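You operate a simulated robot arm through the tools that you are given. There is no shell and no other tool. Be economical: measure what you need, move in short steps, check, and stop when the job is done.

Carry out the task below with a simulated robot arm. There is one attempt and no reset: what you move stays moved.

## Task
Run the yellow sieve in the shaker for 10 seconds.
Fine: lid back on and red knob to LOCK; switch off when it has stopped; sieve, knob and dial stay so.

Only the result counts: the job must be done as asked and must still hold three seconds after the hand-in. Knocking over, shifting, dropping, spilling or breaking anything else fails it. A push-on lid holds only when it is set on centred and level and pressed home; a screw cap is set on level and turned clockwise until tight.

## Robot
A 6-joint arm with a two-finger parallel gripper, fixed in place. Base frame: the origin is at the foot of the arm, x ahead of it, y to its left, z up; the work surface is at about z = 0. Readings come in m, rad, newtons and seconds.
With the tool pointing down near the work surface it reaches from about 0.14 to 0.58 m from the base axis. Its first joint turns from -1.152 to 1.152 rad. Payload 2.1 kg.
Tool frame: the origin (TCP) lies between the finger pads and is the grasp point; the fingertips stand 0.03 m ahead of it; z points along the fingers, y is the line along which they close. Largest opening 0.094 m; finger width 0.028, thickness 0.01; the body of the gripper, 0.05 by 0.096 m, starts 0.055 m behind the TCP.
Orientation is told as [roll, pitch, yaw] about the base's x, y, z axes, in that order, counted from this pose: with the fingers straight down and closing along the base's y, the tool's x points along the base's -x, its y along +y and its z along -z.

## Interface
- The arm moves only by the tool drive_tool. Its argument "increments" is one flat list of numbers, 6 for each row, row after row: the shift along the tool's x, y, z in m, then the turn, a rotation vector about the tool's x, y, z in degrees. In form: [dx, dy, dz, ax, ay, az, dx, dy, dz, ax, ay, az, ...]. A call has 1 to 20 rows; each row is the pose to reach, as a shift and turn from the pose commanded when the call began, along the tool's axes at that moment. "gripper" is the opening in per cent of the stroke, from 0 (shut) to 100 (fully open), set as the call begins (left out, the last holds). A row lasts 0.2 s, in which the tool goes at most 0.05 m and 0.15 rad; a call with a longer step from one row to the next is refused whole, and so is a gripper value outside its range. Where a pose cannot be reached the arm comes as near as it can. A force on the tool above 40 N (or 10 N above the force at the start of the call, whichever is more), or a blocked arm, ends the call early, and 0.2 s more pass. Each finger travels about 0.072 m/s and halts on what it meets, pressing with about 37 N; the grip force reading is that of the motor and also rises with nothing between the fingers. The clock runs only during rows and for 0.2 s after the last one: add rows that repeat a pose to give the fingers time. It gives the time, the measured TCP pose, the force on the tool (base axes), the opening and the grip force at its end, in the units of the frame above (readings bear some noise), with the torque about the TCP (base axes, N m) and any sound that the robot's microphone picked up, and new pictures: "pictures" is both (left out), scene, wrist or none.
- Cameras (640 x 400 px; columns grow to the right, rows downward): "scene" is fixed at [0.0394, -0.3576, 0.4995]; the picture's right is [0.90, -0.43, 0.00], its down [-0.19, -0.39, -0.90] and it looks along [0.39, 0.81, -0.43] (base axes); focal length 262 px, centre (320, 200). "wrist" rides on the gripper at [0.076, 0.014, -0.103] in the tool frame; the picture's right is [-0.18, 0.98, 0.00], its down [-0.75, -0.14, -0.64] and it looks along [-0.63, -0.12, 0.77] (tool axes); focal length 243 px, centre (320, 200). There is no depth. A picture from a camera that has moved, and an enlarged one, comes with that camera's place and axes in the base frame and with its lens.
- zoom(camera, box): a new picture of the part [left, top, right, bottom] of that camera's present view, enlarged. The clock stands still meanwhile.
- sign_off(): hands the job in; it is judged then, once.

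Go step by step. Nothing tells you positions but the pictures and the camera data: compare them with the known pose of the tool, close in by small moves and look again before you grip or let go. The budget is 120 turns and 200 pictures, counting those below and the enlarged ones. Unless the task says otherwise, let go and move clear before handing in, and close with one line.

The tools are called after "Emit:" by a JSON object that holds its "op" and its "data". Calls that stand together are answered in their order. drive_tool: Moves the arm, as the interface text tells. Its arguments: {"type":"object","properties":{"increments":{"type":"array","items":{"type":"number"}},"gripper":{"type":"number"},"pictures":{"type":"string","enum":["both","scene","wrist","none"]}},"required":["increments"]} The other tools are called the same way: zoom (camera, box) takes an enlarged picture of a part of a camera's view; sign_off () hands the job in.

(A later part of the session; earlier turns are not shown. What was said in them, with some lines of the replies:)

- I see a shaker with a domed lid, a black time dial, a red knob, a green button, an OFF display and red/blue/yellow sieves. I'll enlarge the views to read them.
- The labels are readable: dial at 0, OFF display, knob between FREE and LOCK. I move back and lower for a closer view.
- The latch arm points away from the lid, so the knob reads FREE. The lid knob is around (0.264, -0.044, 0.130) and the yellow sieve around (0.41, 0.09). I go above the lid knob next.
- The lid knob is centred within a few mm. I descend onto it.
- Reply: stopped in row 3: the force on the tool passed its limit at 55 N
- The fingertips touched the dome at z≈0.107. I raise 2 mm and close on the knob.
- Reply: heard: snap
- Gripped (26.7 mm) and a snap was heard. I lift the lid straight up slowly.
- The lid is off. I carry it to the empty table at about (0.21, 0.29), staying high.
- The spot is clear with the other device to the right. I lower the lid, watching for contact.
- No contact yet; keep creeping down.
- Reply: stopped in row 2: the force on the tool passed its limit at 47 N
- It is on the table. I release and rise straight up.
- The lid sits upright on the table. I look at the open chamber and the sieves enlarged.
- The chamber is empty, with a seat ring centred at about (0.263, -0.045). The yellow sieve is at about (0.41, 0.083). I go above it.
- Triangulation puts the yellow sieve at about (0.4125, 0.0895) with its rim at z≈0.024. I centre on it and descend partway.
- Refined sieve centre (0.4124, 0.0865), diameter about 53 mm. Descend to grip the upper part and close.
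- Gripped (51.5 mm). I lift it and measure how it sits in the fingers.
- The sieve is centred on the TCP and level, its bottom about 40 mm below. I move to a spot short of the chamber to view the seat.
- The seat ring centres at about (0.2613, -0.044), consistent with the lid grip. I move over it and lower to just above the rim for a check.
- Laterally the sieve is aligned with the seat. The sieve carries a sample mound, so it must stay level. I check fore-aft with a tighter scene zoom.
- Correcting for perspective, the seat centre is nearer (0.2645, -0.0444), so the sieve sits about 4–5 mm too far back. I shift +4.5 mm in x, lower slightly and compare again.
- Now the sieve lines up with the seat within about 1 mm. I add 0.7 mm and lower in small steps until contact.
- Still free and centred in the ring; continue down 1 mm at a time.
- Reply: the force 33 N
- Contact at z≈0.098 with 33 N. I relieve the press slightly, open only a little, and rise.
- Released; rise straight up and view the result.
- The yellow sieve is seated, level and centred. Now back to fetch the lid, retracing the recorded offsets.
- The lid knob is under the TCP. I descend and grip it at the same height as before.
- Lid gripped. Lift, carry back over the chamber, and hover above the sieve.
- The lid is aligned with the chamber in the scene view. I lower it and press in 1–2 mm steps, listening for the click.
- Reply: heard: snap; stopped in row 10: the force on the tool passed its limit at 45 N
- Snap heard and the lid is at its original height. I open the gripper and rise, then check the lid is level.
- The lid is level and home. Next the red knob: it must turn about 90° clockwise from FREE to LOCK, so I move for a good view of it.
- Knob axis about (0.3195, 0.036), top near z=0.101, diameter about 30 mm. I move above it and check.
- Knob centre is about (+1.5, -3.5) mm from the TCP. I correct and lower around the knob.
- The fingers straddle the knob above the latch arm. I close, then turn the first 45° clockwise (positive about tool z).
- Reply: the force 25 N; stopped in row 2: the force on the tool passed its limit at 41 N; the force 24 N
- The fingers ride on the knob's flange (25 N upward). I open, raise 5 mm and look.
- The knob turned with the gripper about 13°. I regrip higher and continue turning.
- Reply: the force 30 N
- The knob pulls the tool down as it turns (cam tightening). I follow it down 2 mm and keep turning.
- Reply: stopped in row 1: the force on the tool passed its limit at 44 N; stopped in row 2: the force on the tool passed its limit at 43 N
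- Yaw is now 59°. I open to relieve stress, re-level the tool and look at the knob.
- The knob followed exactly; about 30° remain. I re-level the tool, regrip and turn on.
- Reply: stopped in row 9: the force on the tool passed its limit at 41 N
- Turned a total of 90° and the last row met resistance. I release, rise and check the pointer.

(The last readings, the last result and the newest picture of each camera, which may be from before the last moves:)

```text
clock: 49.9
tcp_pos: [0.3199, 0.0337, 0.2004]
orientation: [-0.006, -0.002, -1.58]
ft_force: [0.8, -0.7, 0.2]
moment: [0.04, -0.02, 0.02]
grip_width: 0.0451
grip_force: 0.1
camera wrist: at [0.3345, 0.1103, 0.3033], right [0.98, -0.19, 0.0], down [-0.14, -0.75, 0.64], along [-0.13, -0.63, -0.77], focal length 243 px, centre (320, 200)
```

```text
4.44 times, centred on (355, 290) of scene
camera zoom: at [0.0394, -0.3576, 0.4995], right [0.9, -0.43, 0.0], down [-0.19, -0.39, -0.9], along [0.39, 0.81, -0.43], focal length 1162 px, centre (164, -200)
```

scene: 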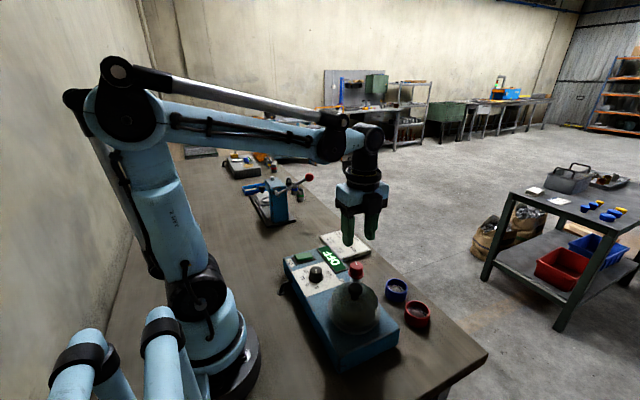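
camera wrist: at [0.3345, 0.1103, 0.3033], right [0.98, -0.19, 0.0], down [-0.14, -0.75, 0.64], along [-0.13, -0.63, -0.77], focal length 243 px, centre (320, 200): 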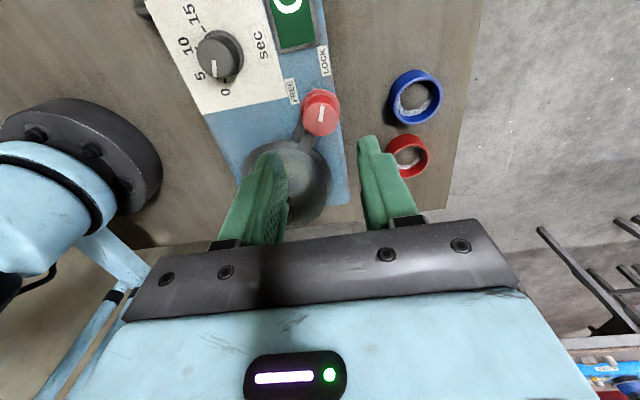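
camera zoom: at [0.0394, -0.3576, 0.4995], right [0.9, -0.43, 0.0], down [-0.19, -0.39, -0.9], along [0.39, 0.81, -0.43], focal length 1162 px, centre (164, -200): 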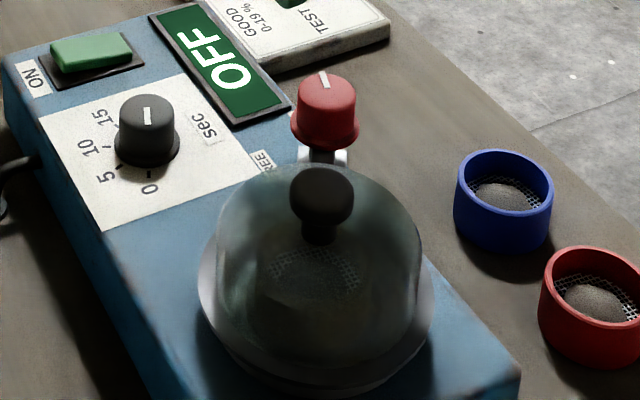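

The latch arm now lies over the lid flange and the pointer is at LOCK. The dial ticks fit a 45° spacing around (0.242, 0.089), so 0→10 is 90° clockwise; I move over it and unwind the wrist.

Emit:
{"op": "drive_tool", "data": {"increments": [0.0047, -0.0065, 0, 0, 0, -7.54, 0.0093, -0.0129, 0, 0, 0, -15.08, 0.014, -0.0194, 0, 0, 0, -22.6, 0.0187, -0.0258, 0, 0, 0, -30.2, 0.0233, -0.0323, 0, 0, 0, -37.7, 0.028, -0.0388, 0, 0, 0, -45.2, 0.0327, -0.0452, 0, 0, 0, -52.8, 0.0373, -0.0517, 0, 0, 0, -60.3, 0.042, -0.0581, 0, 0, 0, -67.9, 0.0467, -0.0646, 0, 0, 0, -75.4, 0.0513, -0.071, 0, 0, 0, -83, 0.056, -0.0775, 0, 0, 0, -90.5, 0.056, -0.0775, 0, 0, 0, -90.5], "gripper": 60}}

Emit:
{"op": "zoom", "data": {"camera": "wrist", "box": [220, 0, 420, 160]}}

Emit:
{"op": "zoom", "data": {"camera": "scene", "box": [280, 240, 360, 310]}}

```text
clock: 52.7
tcp_pos: [0.2429, 0.0892, 0.2011]
orientation: [0.0, 0.005, 0.001]
ft_force: [-0.2, -0.5, 0.5]
moment: [0.04, -0.01, 0.0]
grip_width: 0.0562
grip_force: 0.1
camera wrist: at [0.1664, 0.1038, 0.3042], right [0.18, 0.98, 0.0], down [0.76, -0.14, 0.64], along [0.63, -0.12, -0.77], focal length 243 px, centre (320, 200)
```

scene: 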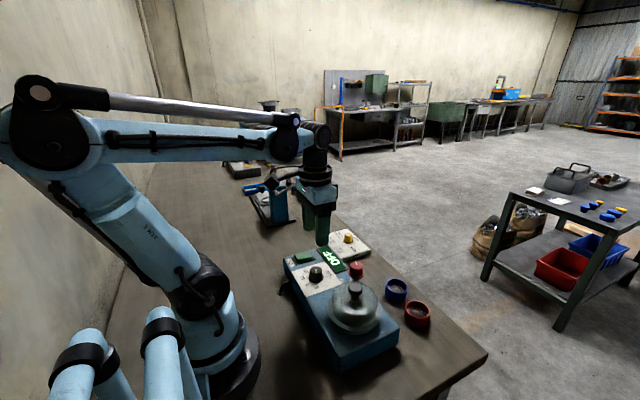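
wrist: 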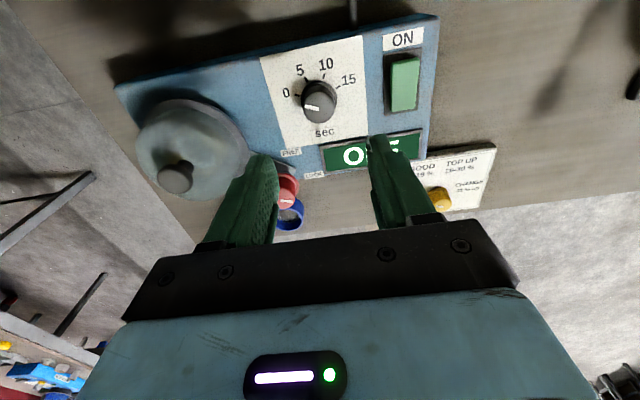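

```text
2.50 times, centred on (320, 80) of wrist
camera zoom: at [0.1664, 0.1038, 0.3042], right [0.18, 0.98, 0.0], down [0.76, -0.14, 0.64], along [0.63, -0.12, -0.77], focal length 606 px, centre (320, 500)
```

zoom: 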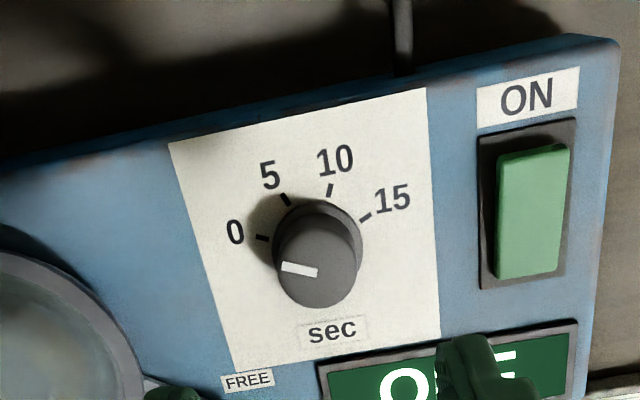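

```text
5.71 times, centred on (320, 275) of scene
camera zoom: at [0.0394, -0.3576, 0.4995], right [0.9, -0.43, 0.0], down [-0.19, -0.39, -0.9], along [0.39, 0.81, -0.43], focal length 1494 px, centre (320, -229)
```

zoom: 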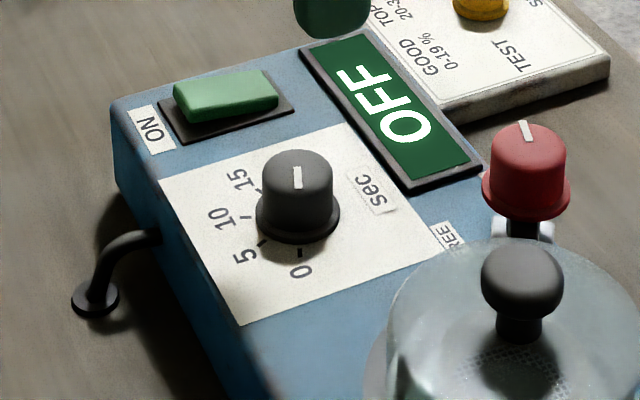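

The dial is at about (0.2425, 0.088) with its top at z≈0.08. I lower the open fingers around it.

Emit:
{"op": "drive_tool", "data": {"increments": [0, -0.0012, 0.04, 0, 0, 0, 0, -0.0012, 0.075, 0, 0, 0, 0, -0.0012, 0.09, 0, 0, 0, 0, -0.0012, 0.1015, 0, 0, 0, 0, -0.0012, 0.1015, 0, 0, 0], "pictures": "wrist"}}

Emit:
{"op": "zoom", "data": {"camera": "wrist", "box": [220, 60, 420, 220]}}

Emit:
{"op": "zoom", "data": {"camera": "scene", "box": [280, 240, 360, 310]}}

```text
clock: 53.9
tcp_pos: [0.2434, 0.0897, 0.0974]
orientation: [0.001, 0.006, 0.002]
ft_force: [-0.2, -0.6, 0.7]
moment: [0.03, -0.01, 0.01]
grip_width: 0.0563
grip_force: 0.1
camera wrist: at [0.1665, 0.1033, 0.2016], right [0.18, 0.98, 0.0], down [0.76, -0.14, 0.64], along [0.63, -0.12, -0.77], focal length 243 px, centre (320, 200)
```

wrist: 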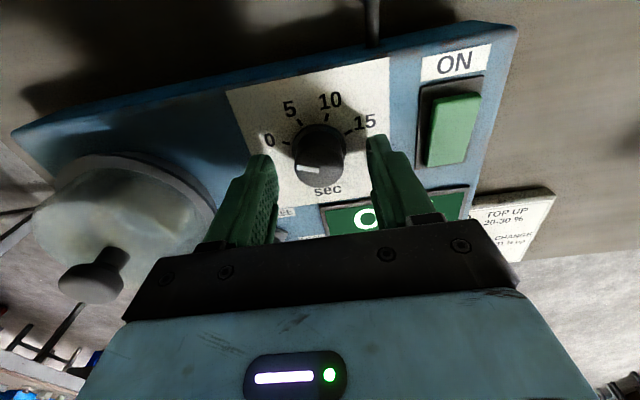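

```text
2.50 times, centred on (320, 140) of wrist
camera zoom: at [0.1665, 0.1033, 0.2016], right [0.18, 0.98, 0.0], down [0.76, -0.14, 0.64], along [0.63, -0.12, -0.77], focal length 606 px, centre (320, 350)
```

zoom: 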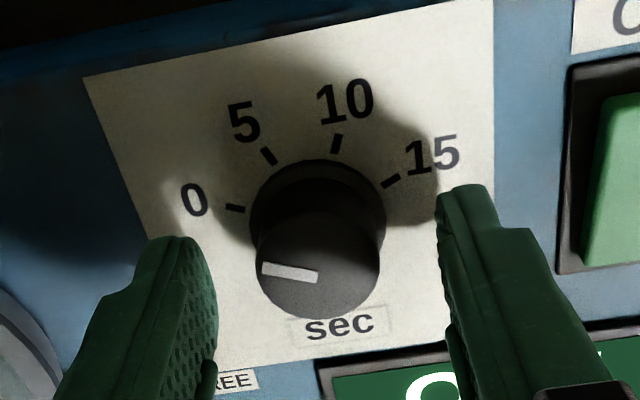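

```text
5.71 times, centred on (320, 275) of scene
camera zoom: at [0.0393, -0.3576, 0.4995], right [0.9, -0.43, 0.0], down [-0.19, -0.39, -0.9], along [0.39, 0.81, -0.43], focal length 1494 px, centre (320, -229)
```

zoom: 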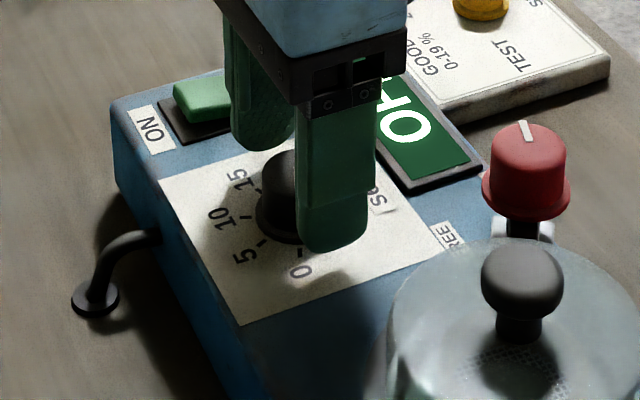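

The dial lies centred between the fingers. I close and turn in 6° steps.

Emit:
{"op": "drive_tool", "data": {"increments": [0, 0, 0, 0, 0, 0, 0, 0, 0, 0, 0, 0, 0, 0, 0, 0, 0, 0], "gripper": 10, "pictures": "none"}}

Emit:
{"op": "drive_tool", "data": {"increments": [0, 0, 0, 0, 0, 6, 0, 0, 0, 0, 0, 12, 0, 0, 0, 0, 0, 18, 0, 0, 0, 0, 0, 24, 0, 0, 0, 0, 0, 30, 0, 0, 0, 0, 0, 36, 0, 0, 0, 0, 0, 42, 0, 0, 0, 0, 0, 45], "pictures": "wrist"}}

```text
clock: 54.7
tcp_pos: [0.2426, 0.0884, 0.099]
orientation: [-0.002, 0.004, 0.001]
ft_force: [1.3, -8.0, -6.3]
moment: [-0.24, 0.01, 0.03]
grip_width: 0.0287
grip_force: 45.0
```

```text
clock: 56.5
tcp_pos: [0.2437, 0.0879, 0.0995]
orientation: [-0.003, 0.004, -0.789]
ft_force: [11.6, -1.1, -30.4]
moment: [0.39, 0.18, -0.01]
grip_width: 0.0286
grip_force: 44.8
camera wrist: at [0.1988, 0.1526, 0.2026], right [0.83, 0.56, 0.0], down [0.43, -0.63, 0.64], along [0.36, -0.53, -0.77], focal length 243 px, centre (320, 200)
```

wrist: 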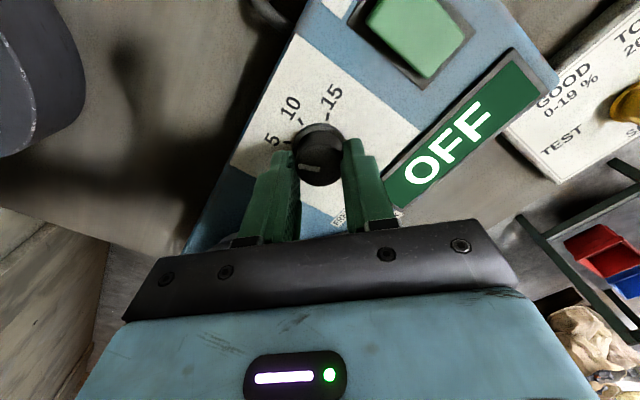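

The dial followed for 45°; it should be near 5. I regrip to relieve the strain, then turn the remaining 45°.

Emit:
{"op": "drive_tool", "data": {"increments": [0, 0, 0, 0, 0, 0, 0, 0, 0, 0, 0, 0], "gripper": 45, "pictures": "none"}}

Emit:
{"op": "drive_tool", "data": {"increments": [0, 0, 0, 0, 0, 0, 0, 0, 0, 0, 0, 0, 0, 0, 0, 0, 0, 0], "gripper": 10, "pictures": "none"}}

Emit:
{"op": "drive_tool", "data": {"increments": [0, 0, 0, 0, 0, 6, 0, 0, 0, 0, 0, 12, 0, 0, 0, 0, 0, 18, 0, 0, 0, 0, 0, 24, 0, 0, 0, 0, 0, 30, 0, 0, 0, 0, 0, 36, 0, 0, 0, 0, 0, 42, 0, 0, 0, 0, 0, 45], "pictures": "wrist"}}

```text
clock: 57.1
tcp_pos: [0.2411, 0.0879, 0.0977]
orientation: [-0.004, 0.003, -0.785]
ft_force: [-0.4, -0.3, 0.2]
moment: [-0.02, -0.01, 0.01]
grip_width: 0.0422
grip_force: 0.1
```

```text
clock: 57.9
tcp_pos: [0.243, 0.0892, 0.0994]
orientation: [-0.002, 0.003, -0.785]
ft_force: [4.4, 6.6, -2.9]
moment: [0.22, -0.14, -0.02]
grip_width: 0.0287
grip_force: 45.1
```

```text
clock: 59.7
tcp_pos: [0.2431, 0.0886, 0.0989]
orientation: [0.001, 0.002, -1.572]
ft_force: [15.9, 17.3, -5.2]
moment: [0.06, -0.33, 0.0]
grip_width: 0.0286
grip_force: 44.6
camera wrist: at [0.2565, 0.1649, 0.2024], right [0.98, -0.19, 0.0], down [-0.14, -0.75, 0.64], along [-0.12, -0.63, -0.77], focal length 243 px, centre (320, 200)
```

wrist: 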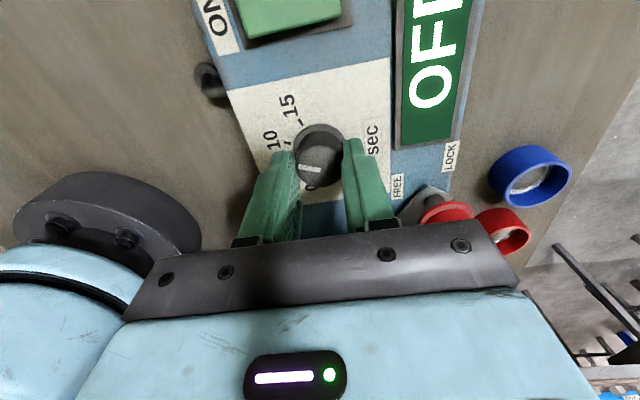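

Turned 90°. I release, rise and check the pointer against the 10 mark.

Emit:
{"op": "drive_tool", "data": {"increments": [0, 0, 0, 0, 0, 0, 0, 0, 0, 0, 0, 0], "gripper": 50, "pictures": "none"}}

Emit:
{"op": "drive_tool", "data": {"increments": [0, 0, -0.02, 0, 0, 0, 0, 0, -0.05, 0, 0, 0, 0, 0, -0.08, 0, 0, 0, 0, 0, -0.08, 0, 0, 0], "pictures": "wrist"}}

Emit:
{"op": "zoom", "data": {"camera": "wrist", "box": [220, 20, 420, 180]}}

Emit:
{"op": "zoom", "data": {"camera": "scene", "box": [280, 240, 360, 310]}}

```text
clock: 60.3
tcp_pos: [0.2424, 0.0885, 0.0994]
orientation: [-0.006, -0.002, -1.571]
ft_force: [0.6, -0.9, 0.6]
moment: [0.02, 0.04, 0.04]
grip_width: 0.0469
grip_force: 0.1
```

```text
clock: 61.3
tcp_pos: [0.2454, 0.0865, 0.1788]
orientation: [-0.006, -0.001, -1.571]
ft_force: [-0.2, -0.2, -0.4]
moment: [-0.03, 0.01, -0.01]
grip_width: 0.0471
grip_force: 0.0
camera wrist: at [0.2587, 0.1643, 0.2822], right [0.98, -0.18, 0.0], down [-0.14, -0.75, 0.64], along [-0.12, -0.63, -0.77], focal length 243 px, centre (320, 200)
```

wrist: 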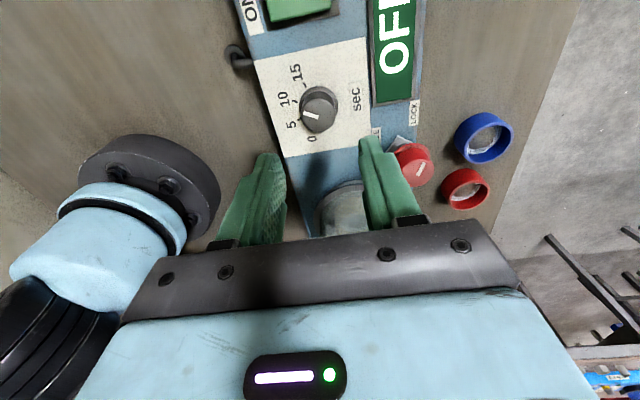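

```text
2.50 times, centred on (320, 100) of wrist
camera zoom: at [0.2587, 0.1643, 0.2822], right [0.98, -0.18, 0.0], down [-0.14, -0.75, 0.64], along [-0.12, -0.63, -0.77], focal length 606 px, centre (320, 450)
```

zoom: 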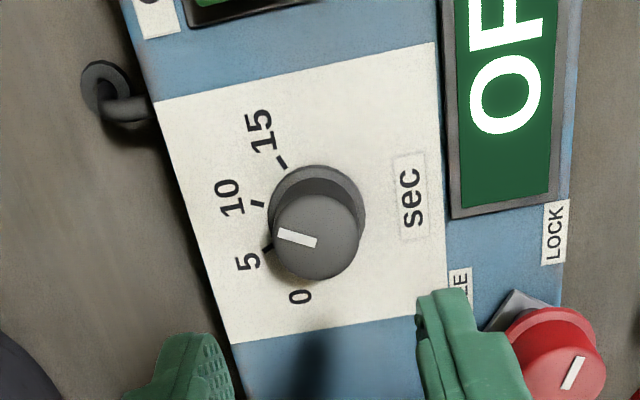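

```text
5.71 times, centred on (320, 275) of scene
camera zoom: at [0.0394, -0.3576, 0.4995], right [0.9, -0.43, 0.0], down [-0.19, -0.39, -0.9], along [0.39, 0.81, -0.43], focal length 1494 px, centre (320, -229)
```

zoom: 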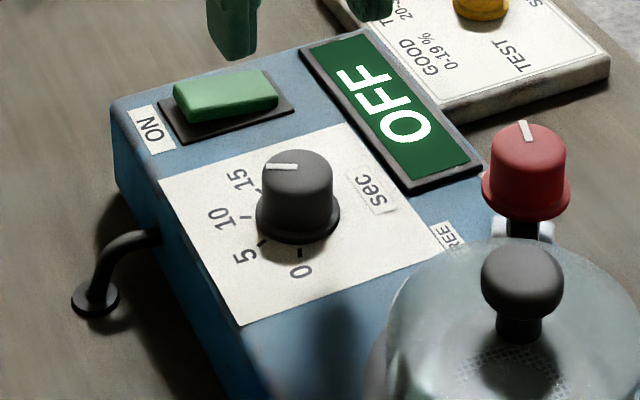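

The dial points at 10. The green rocker is raised at its ON (‑x) end, around (0.225, 0.169). I close the fingers and hover above that end.

Emit:
{"op": "drive_tool", "data": {"increments": [0.027, -0.006, 0, 0, 0, 0, 0.054, -0.012, 0, 0, 0, 0, 0.0805, -0.0175, 0.01, 0, 0, 0, 0.0805, -0.0175, 0.04, 0, 0, 0, 0.0805, -0.0175, 0.049, 0, 0, 0], "gripper": 0}}

Emit:
{"op": "zoom", "data": {"camera": "scene", "box": [270, 220, 350, 280]}}

Emit:
{"op": "zoom", "data": {"camera": "wrist", "box": [220, 60, 420, 220]}}

```text
clock: 62.5
tcp_pos: [0.2254, 0.1675, 0.1311]
orientation: [-0.006, 0.0, -1.57]
ft_force: [-0.3, 0.5, -0.2]
moment: [-0.01, 0.01, 0.05]
grip_width: 0.0
grip_force: 32.9
camera wrist: at [0.2396, 0.2451, 0.2337], right [0.98, -0.18, 0.0], down [-0.14, -0.75, 0.64], along [-0.12, -0.63, -0.77], focal length 243 px, centre (320, 200)
```

scene: 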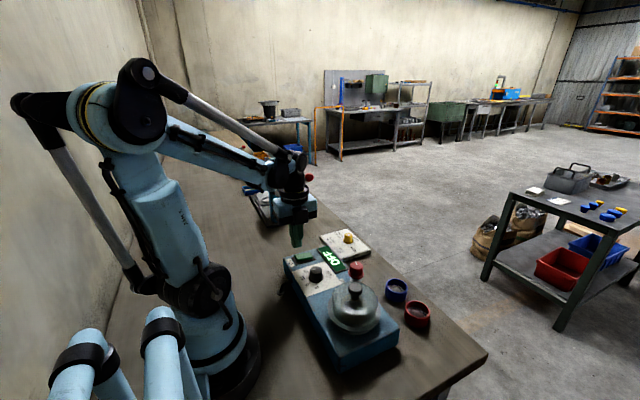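
wrist: 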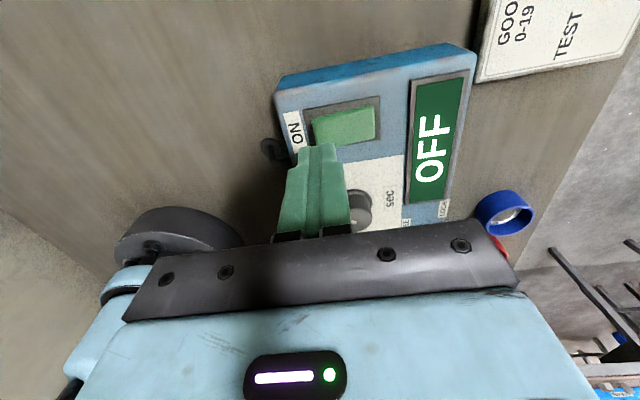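

```text
6.67 times, centred on (310, 250) of scene
camera zoom: at [0.0394, -0.3576, 0.4995], right [0.9, -0.43, 0.0], down [-0.19, -0.39, -0.9], along [0.39, 0.81, -0.43], focal length 1743 px, centre (387, -133)
```

zoom: 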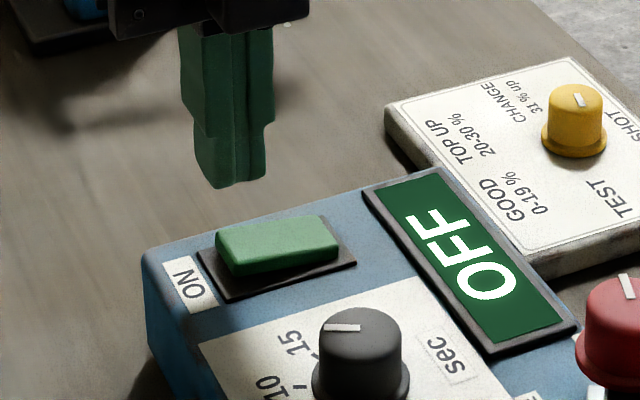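

```text
2.50 times, centred on (320, 140) of wrist
camera zoom: at [0.2396, 0.2451, 0.2337], right [0.98, -0.18, 0.0], down [-0.14, -0.75, 0.64], along [-0.12, -0.63, -0.77], focal length 606 px, centre (320, 350)
```

zoom: 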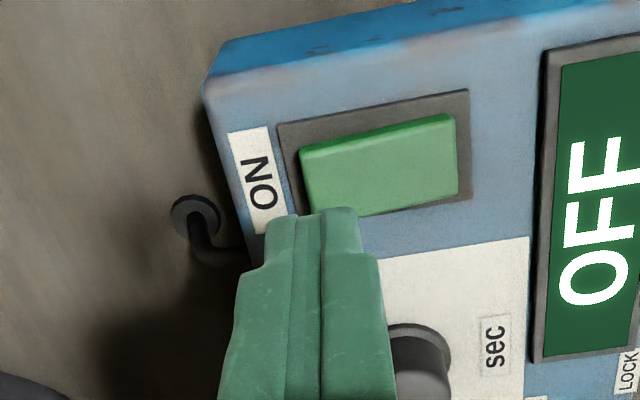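

The tip is over the raised ON end. I press down in small steps until it stops.

Emit:
{"op": "drive_tool", "data": {"increments": [0.002, 0.001, 0.012, 0, 0, 0, 0.002, 0.001, 0.022, 0, 0, 0, 0.002, 0.001, 0.024, 0, 0, 0, 0.002, 0.001, 0.026, 0, 0, 0, 0.002, 0.001, 0.028, 0, 0, 0, 0.002, 0.001, 0.03, 0, 0, 0, 0.002, 0.001, 0.032, 0, 0, 0, 0.002, 0.001, 0.034, 0, 0, 0, 0.002, 0.001, 0.036, 0, 0, 0]}}

```text
clock: 64.6
tcp_pos: [0.2254, 0.1711, 0.0954]
orientation: [-0.008, -0.005, -1.571]
ft_force: [-2.1, -0.6, 17.3]
moment: [0.0, -0.05, 0.02]
grip_width: 0.0
grip_force: 33.0
stopped in row 9: the force on the tool passed its limit at 43 N (the readings are from after the stop); the commanded pose is now the measured one
camera wrist: at [0.2402, 0.2474, 0.1977], right [0.98, -0.18, -0.01], down [-0.14, -0.75, 0.64], along [-0.12, -0.63, -0.76], focal length 243 px, centre (320, 200)
```

scene: 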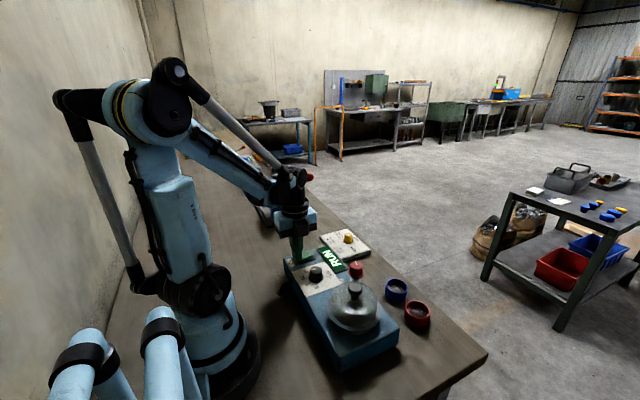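
wrist: 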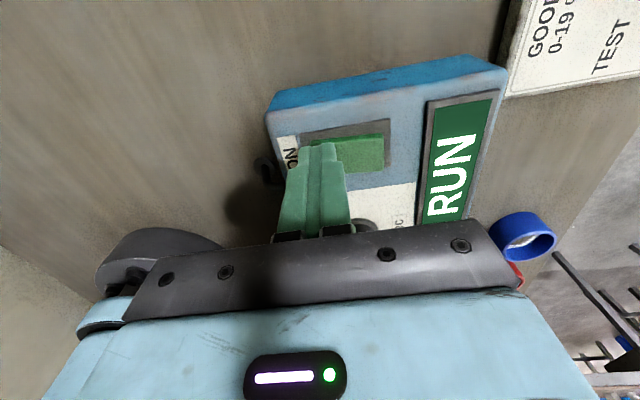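

The display reads RUN. I rise, shift above the other end of the rocker and wait.

Emit:
{"op": "drive_tool", "data": {"increments": [0, 0, -0.02, 0, 0, 0, 0, 0, -0.04, 0, 0, 0, 0, 0.033, -0.04, 0, 0, 0, 0, 0.033, -0.04, 0, 0, 0, 0, 0.033, -0.04, 0, 0, 0, 0, 0.033, -0.04, 0, 0, 0, 0, 0.033, -0.04, 0, 0, 0, 0, 0.033, -0.04, 0, 0, 0, 0, 0.033, -0.04, 0, 0, 0, 0, 0.033, -0.04, 0, 0, 0, 0, 0.033, -0.04, 0, 0, 0, 0, 0.033, -0.04, 0, 0, 0, 0, 0.033, -0.04, 0, 0, 0, 0, 0.033, -0.04, 0, 0, 0, 0, 0.033, -0.04, 0, 0, 0]}}

Emit:
{"op": "zoom", "data": {"camera": "scene", "box": [270, 230, 400, 340]}}

```text
clock: 67.8
tcp_pos: [0.2591, 0.1699, 0.1328]
orientation: [-0.007, -0.002, -1.572]
ft_force: [-1.0, -0.1, -0.1]
moment: [-0.01, 0.01, 0.01]
grip_width: 0.0
grip_force: 32.7
camera wrist: at [0.2734, 0.247, 0.2349], right [0.98, -0.18, -0.01], down [-0.14, -0.75, 0.64], along [-0.12, -0.63, -0.76], focal length 243 px, centre (320, 200)
```

scene: 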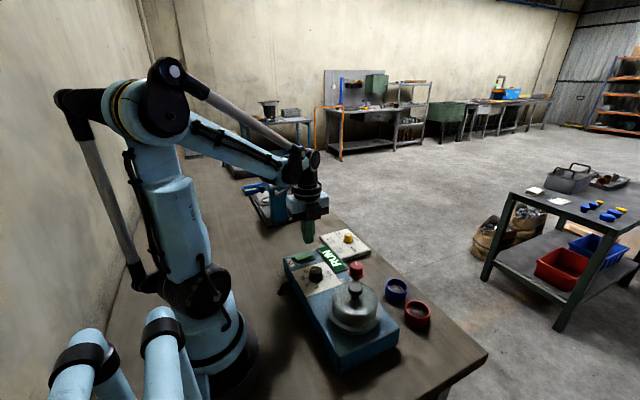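
wrist: 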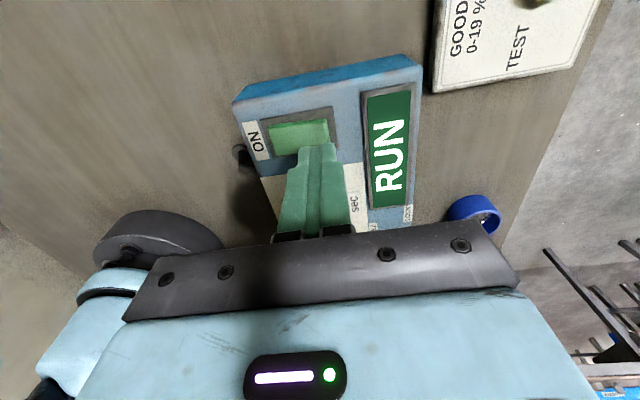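

```text
3.64 times, centred on (335, 285) of scene
camera zoom: at [0.0394, -0.3576, 0.4995], right [0.9, -0.43, 0.0], down [-0.19, -0.39, -0.9], along [0.39, 0.81, -0.43], focal length 951 px, centre (266, -109)
```

zoom: 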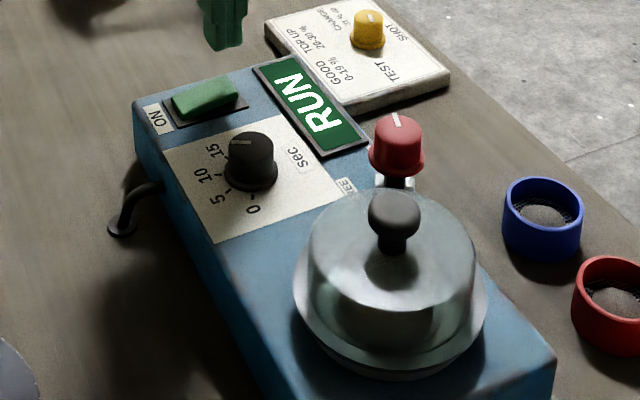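

The shaker is running and the +x end of the rocker is now raised. I wait for it to stop by itself.

Emit:
{"op": "drive_tool", "data": {"increments": [0, 0, 0, 0, 0, 0, 0, 0, 0, 0, 0, 0, 0, 0, 0, 0, 0, 0, 0, 0, 0, 0, 0, 0, 0, 0, 0, 0, 0, 0, 0, 0, 0, 0, 0, 0, 0, 0, 0, 0, 0, 0, 0, 0, 0, 0, 0, 0, 0, 0, 0, 0, 0, 0, 0, 0, 0, 0, 0, 0, 0, 0, 0, 0, 0, 0, 0, 0, 0, 0, 0, 0, 0, 0, 0, 0, 0, 0, 0, 0, 0, 0, 0, 0, 0, 0, 0, 0, 0, 0, 0, 0, 0, 0, 0, 0, 0, 0, 0, 0, 0, 0, 0, 0, 0, 0, 0, 0, 0, 0, 0, 0, 0, 0, 0, 0, 0, 0, 0, 0], "pictures": "none"}}

Emit:
{"op": "drive_tool", "data": {"increments": [0, 0, 0, 0, 0, 0, 0, 0, 0, 0, 0, 0, 0, 0, 0, 0, 0, 0, 0, 0, 0, 0, 0, 0, 0, 0, 0, 0, 0, 0, 0, 0, 0, 0, 0, 0, 0, 0, 0, 0, 0, 0, 0, 0, 0, 0, 0, 0, 0, 0, 0, 0, 0, 0, 0, 0, 0, 0, 0, 0, 0, 0, 0, 0, 0, 0, 0, 0, 0, 0, 0, 0, 0, 0, 0, 0, 0, 0, 0, 0, 0, 0, 0, 0, 0, 0, 0, 0, 0, 0, 0, 0, 0, 0, 0, 0], "pictures": "scene"}}

Emit:
{"op": "zoom", "data": {"camera": "scene", "box": [270, 230, 400, 340]}}

```text
clock: 72.0
tcp_pos: [0.2594, 0.1702, 0.1319]
orientation: [-0.008, -0.001, -1.571]
ft_force: [0.3, 0.0, -0.4]
moment: [0.0, 0.06, -0.01]
grip_width: 0.0
grip_force: 33.7
```

```text
clock: 75.4
tcp_pos: [0.2585, 0.17, 0.133]
orientation: [-0.007, -0.001, -1.571]
ft_force: [-0.3, -0.3, -0.3]
moment: [0.01, -0.01, -0.02]
grip_width: 0.0003
grip_force: 33.3
```

scene: 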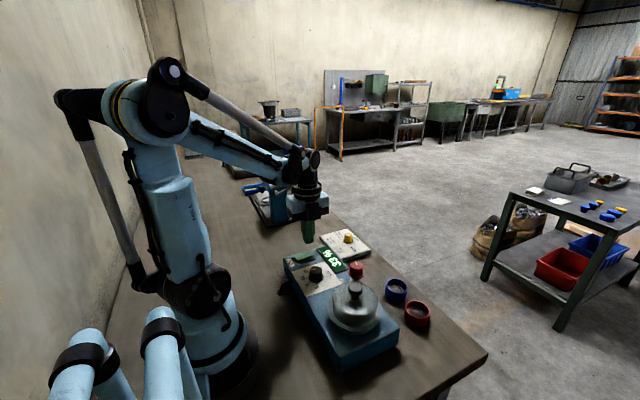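

```text
3.64 times, centred on (335, 285) of scene
camera zoom: at [0.0394, -0.3576, 0.4995], right [0.9, -0.43, 0.0], down [-0.19, -0.39, -0.9], along [0.39, 0.81, -0.43], focal length 951 px, centre (266, -109)
```

zoom: 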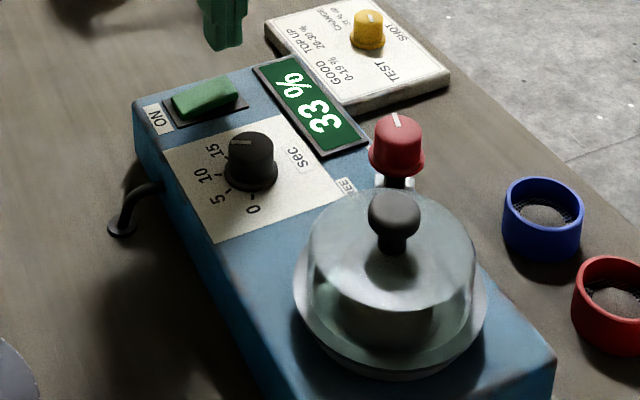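

It has stopped and the display shows a result. I read it closely before switching off.

Emit:
{"op": "zoom", "data": {"camera": "scene", "box": [310, 225, 370, 275]}}

Emit:
{"op": "zoom", "data": {"camera": "wrist", "box": [220, 40, 540, 240]}}

```text
8.00 times, centred on (340, 250) of scene
camera zoom: at [0.0394, -0.3576, 0.4995], right [0.9, -0.43, 0.0], down [-0.19, -0.39, -0.9], along [0.39, 0.81, -0.43], focal length 2092 px, centre (160, -200)
```

zoom: 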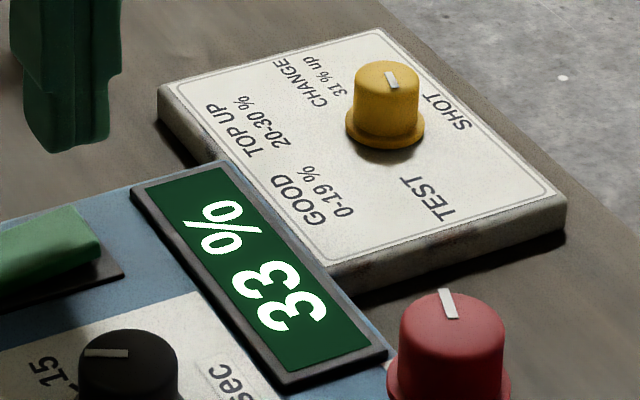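

```text
2.00 times, centred on (380, 140) of wrist
camera zoom: at [0.2734, 0.247, 0.2349], right [0.98, -0.18, -0.01], down [-0.14, -0.75, 0.64], along [-0.12, -0.63, -0.76], focal length 485 px, centre (200, 320)
```

zoom: 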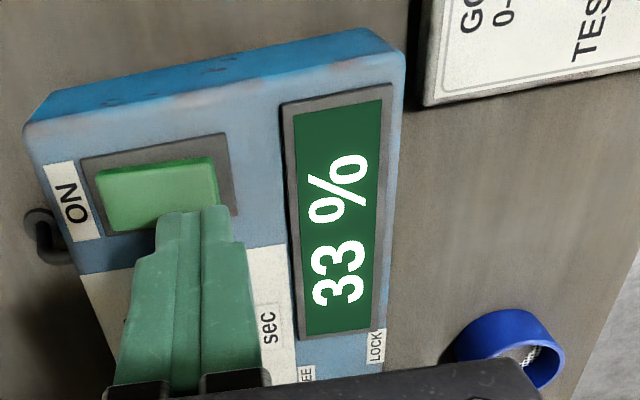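

The result is 33 %; that's worth reporting, but the card's knob isn't part of the job, so I leave it. Now I press the raised end of the rocker to switch off.

Emit:
{"op": "drive_tool", "data": {"increments": [0, -0.002, 0.012, 0, 0, 0, 0, -0.002, 0.024, 0, 0, 0, 0, -0.002, 0.027, 0, 0, 0, 0, -0.002, 0.029, 0, 0, 0, 0, -0.002, 0.031, 0, 0, 0, 0, -0.002, 0.033, 0, 0, 0, 0, -0.002, 0.035, 0, 0, 0, 0, -0.002, 0.037, 0, 0, 0, 0, -0.002, 0.039, 0, 0, 0, 0, -0.002, 0.041, 0, 0, 0]}}

```text
clock: 77.6
tcp_pos: [0.2581, 0.169, 0.0947]
orientation: [-0.007, -0.002, -1.571]
ft_force: [-0.9, -0.2, 16.3]
moment: [0.0, 0.17, -0.04]
grip_width: 0.0
grip_force: 32.9
stopped in row 10: the force on the tool passed its limit at 52 N (the readings are from after the stop); the commanded pose is now the measured one
camera wrist: at [0.2717, 0.2479, 0.198], right [0.98, -0.18, -0.01], down [-0.14, -0.75, 0.65], along [-0.12, -0.63, -0.76], focal length 243 px, centre (320, 200)
```

scene: 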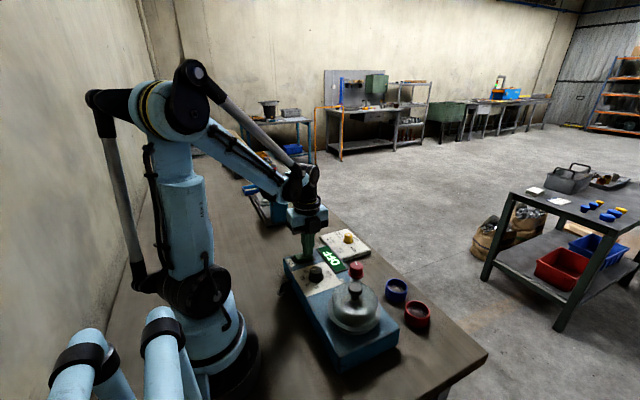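
wrist: 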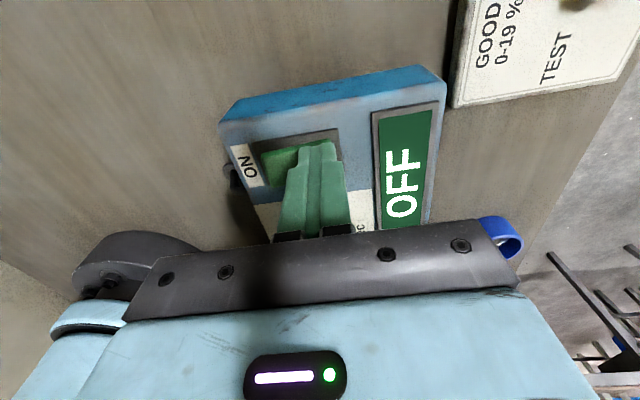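

The display reads OFF. I rise clear and do a last check of everything.

Emit:
{"op": "drive_tool", "data": {"increments": [0, 0, -0.03, 0, 0, 0, 0, 0, -0.07, 0, 0, 0, 0, 0, -0.11, 0, 0, 0, 0, 0, -0.13, 0, 0, 0, 0, 0, -0.13, 0, 0, 0], "pictures": "scene"}}

Emit:
{"op": "zoom", "data": {"camera": "scene", "box": [270, 230, 400, 340]}}

```text
clock: 78.8
tcp_pos: [0.2586, 0.17, 0.223]
orientation: [-0.007, 0.0, -1.572]
ft_force: [0.0, -0.7, 0.1]
moment: [-0.01, -0.02, -0.02]
grip_width: 0.0002
grip_force: 32.8
```

scene: 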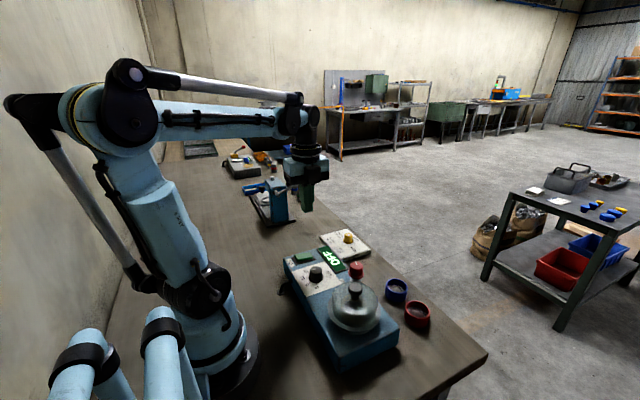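

```text
3.64 times, centred on (335, 285) of scene
camera zoom: at [0.0394, -0.3576, 0.4995], right [0.9, -0.43, 0.0], down [-0.19, -0.39, -0.9], along [0.39, 0.81, -0.43], focal length 951 px, centre (266, -109)
```

zoom: 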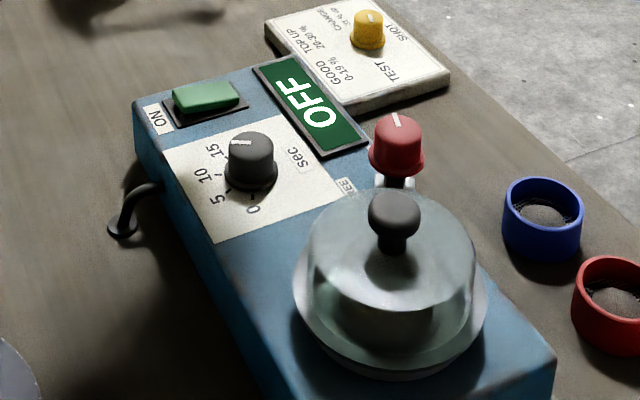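

The shaker is off, the lid is on and locked, the dial is at 10, the sieve is inside and the arm is clear. I hand in now.

Emit:
{"op": "sign_off", "data": {}}

```text
The job is handed in.
```

The yellow sieve ran with the dial at 10 s and the shaker stopped by itself. I then switched it off, leaving the sieve in, the lid on, the red knob at LOCK and the dial at 10. The display showed 33 % after the run, which the card next to the shaker lists as "CHANGE" (31 % up); I left the card's knob alone, as setting it wasn't asked.
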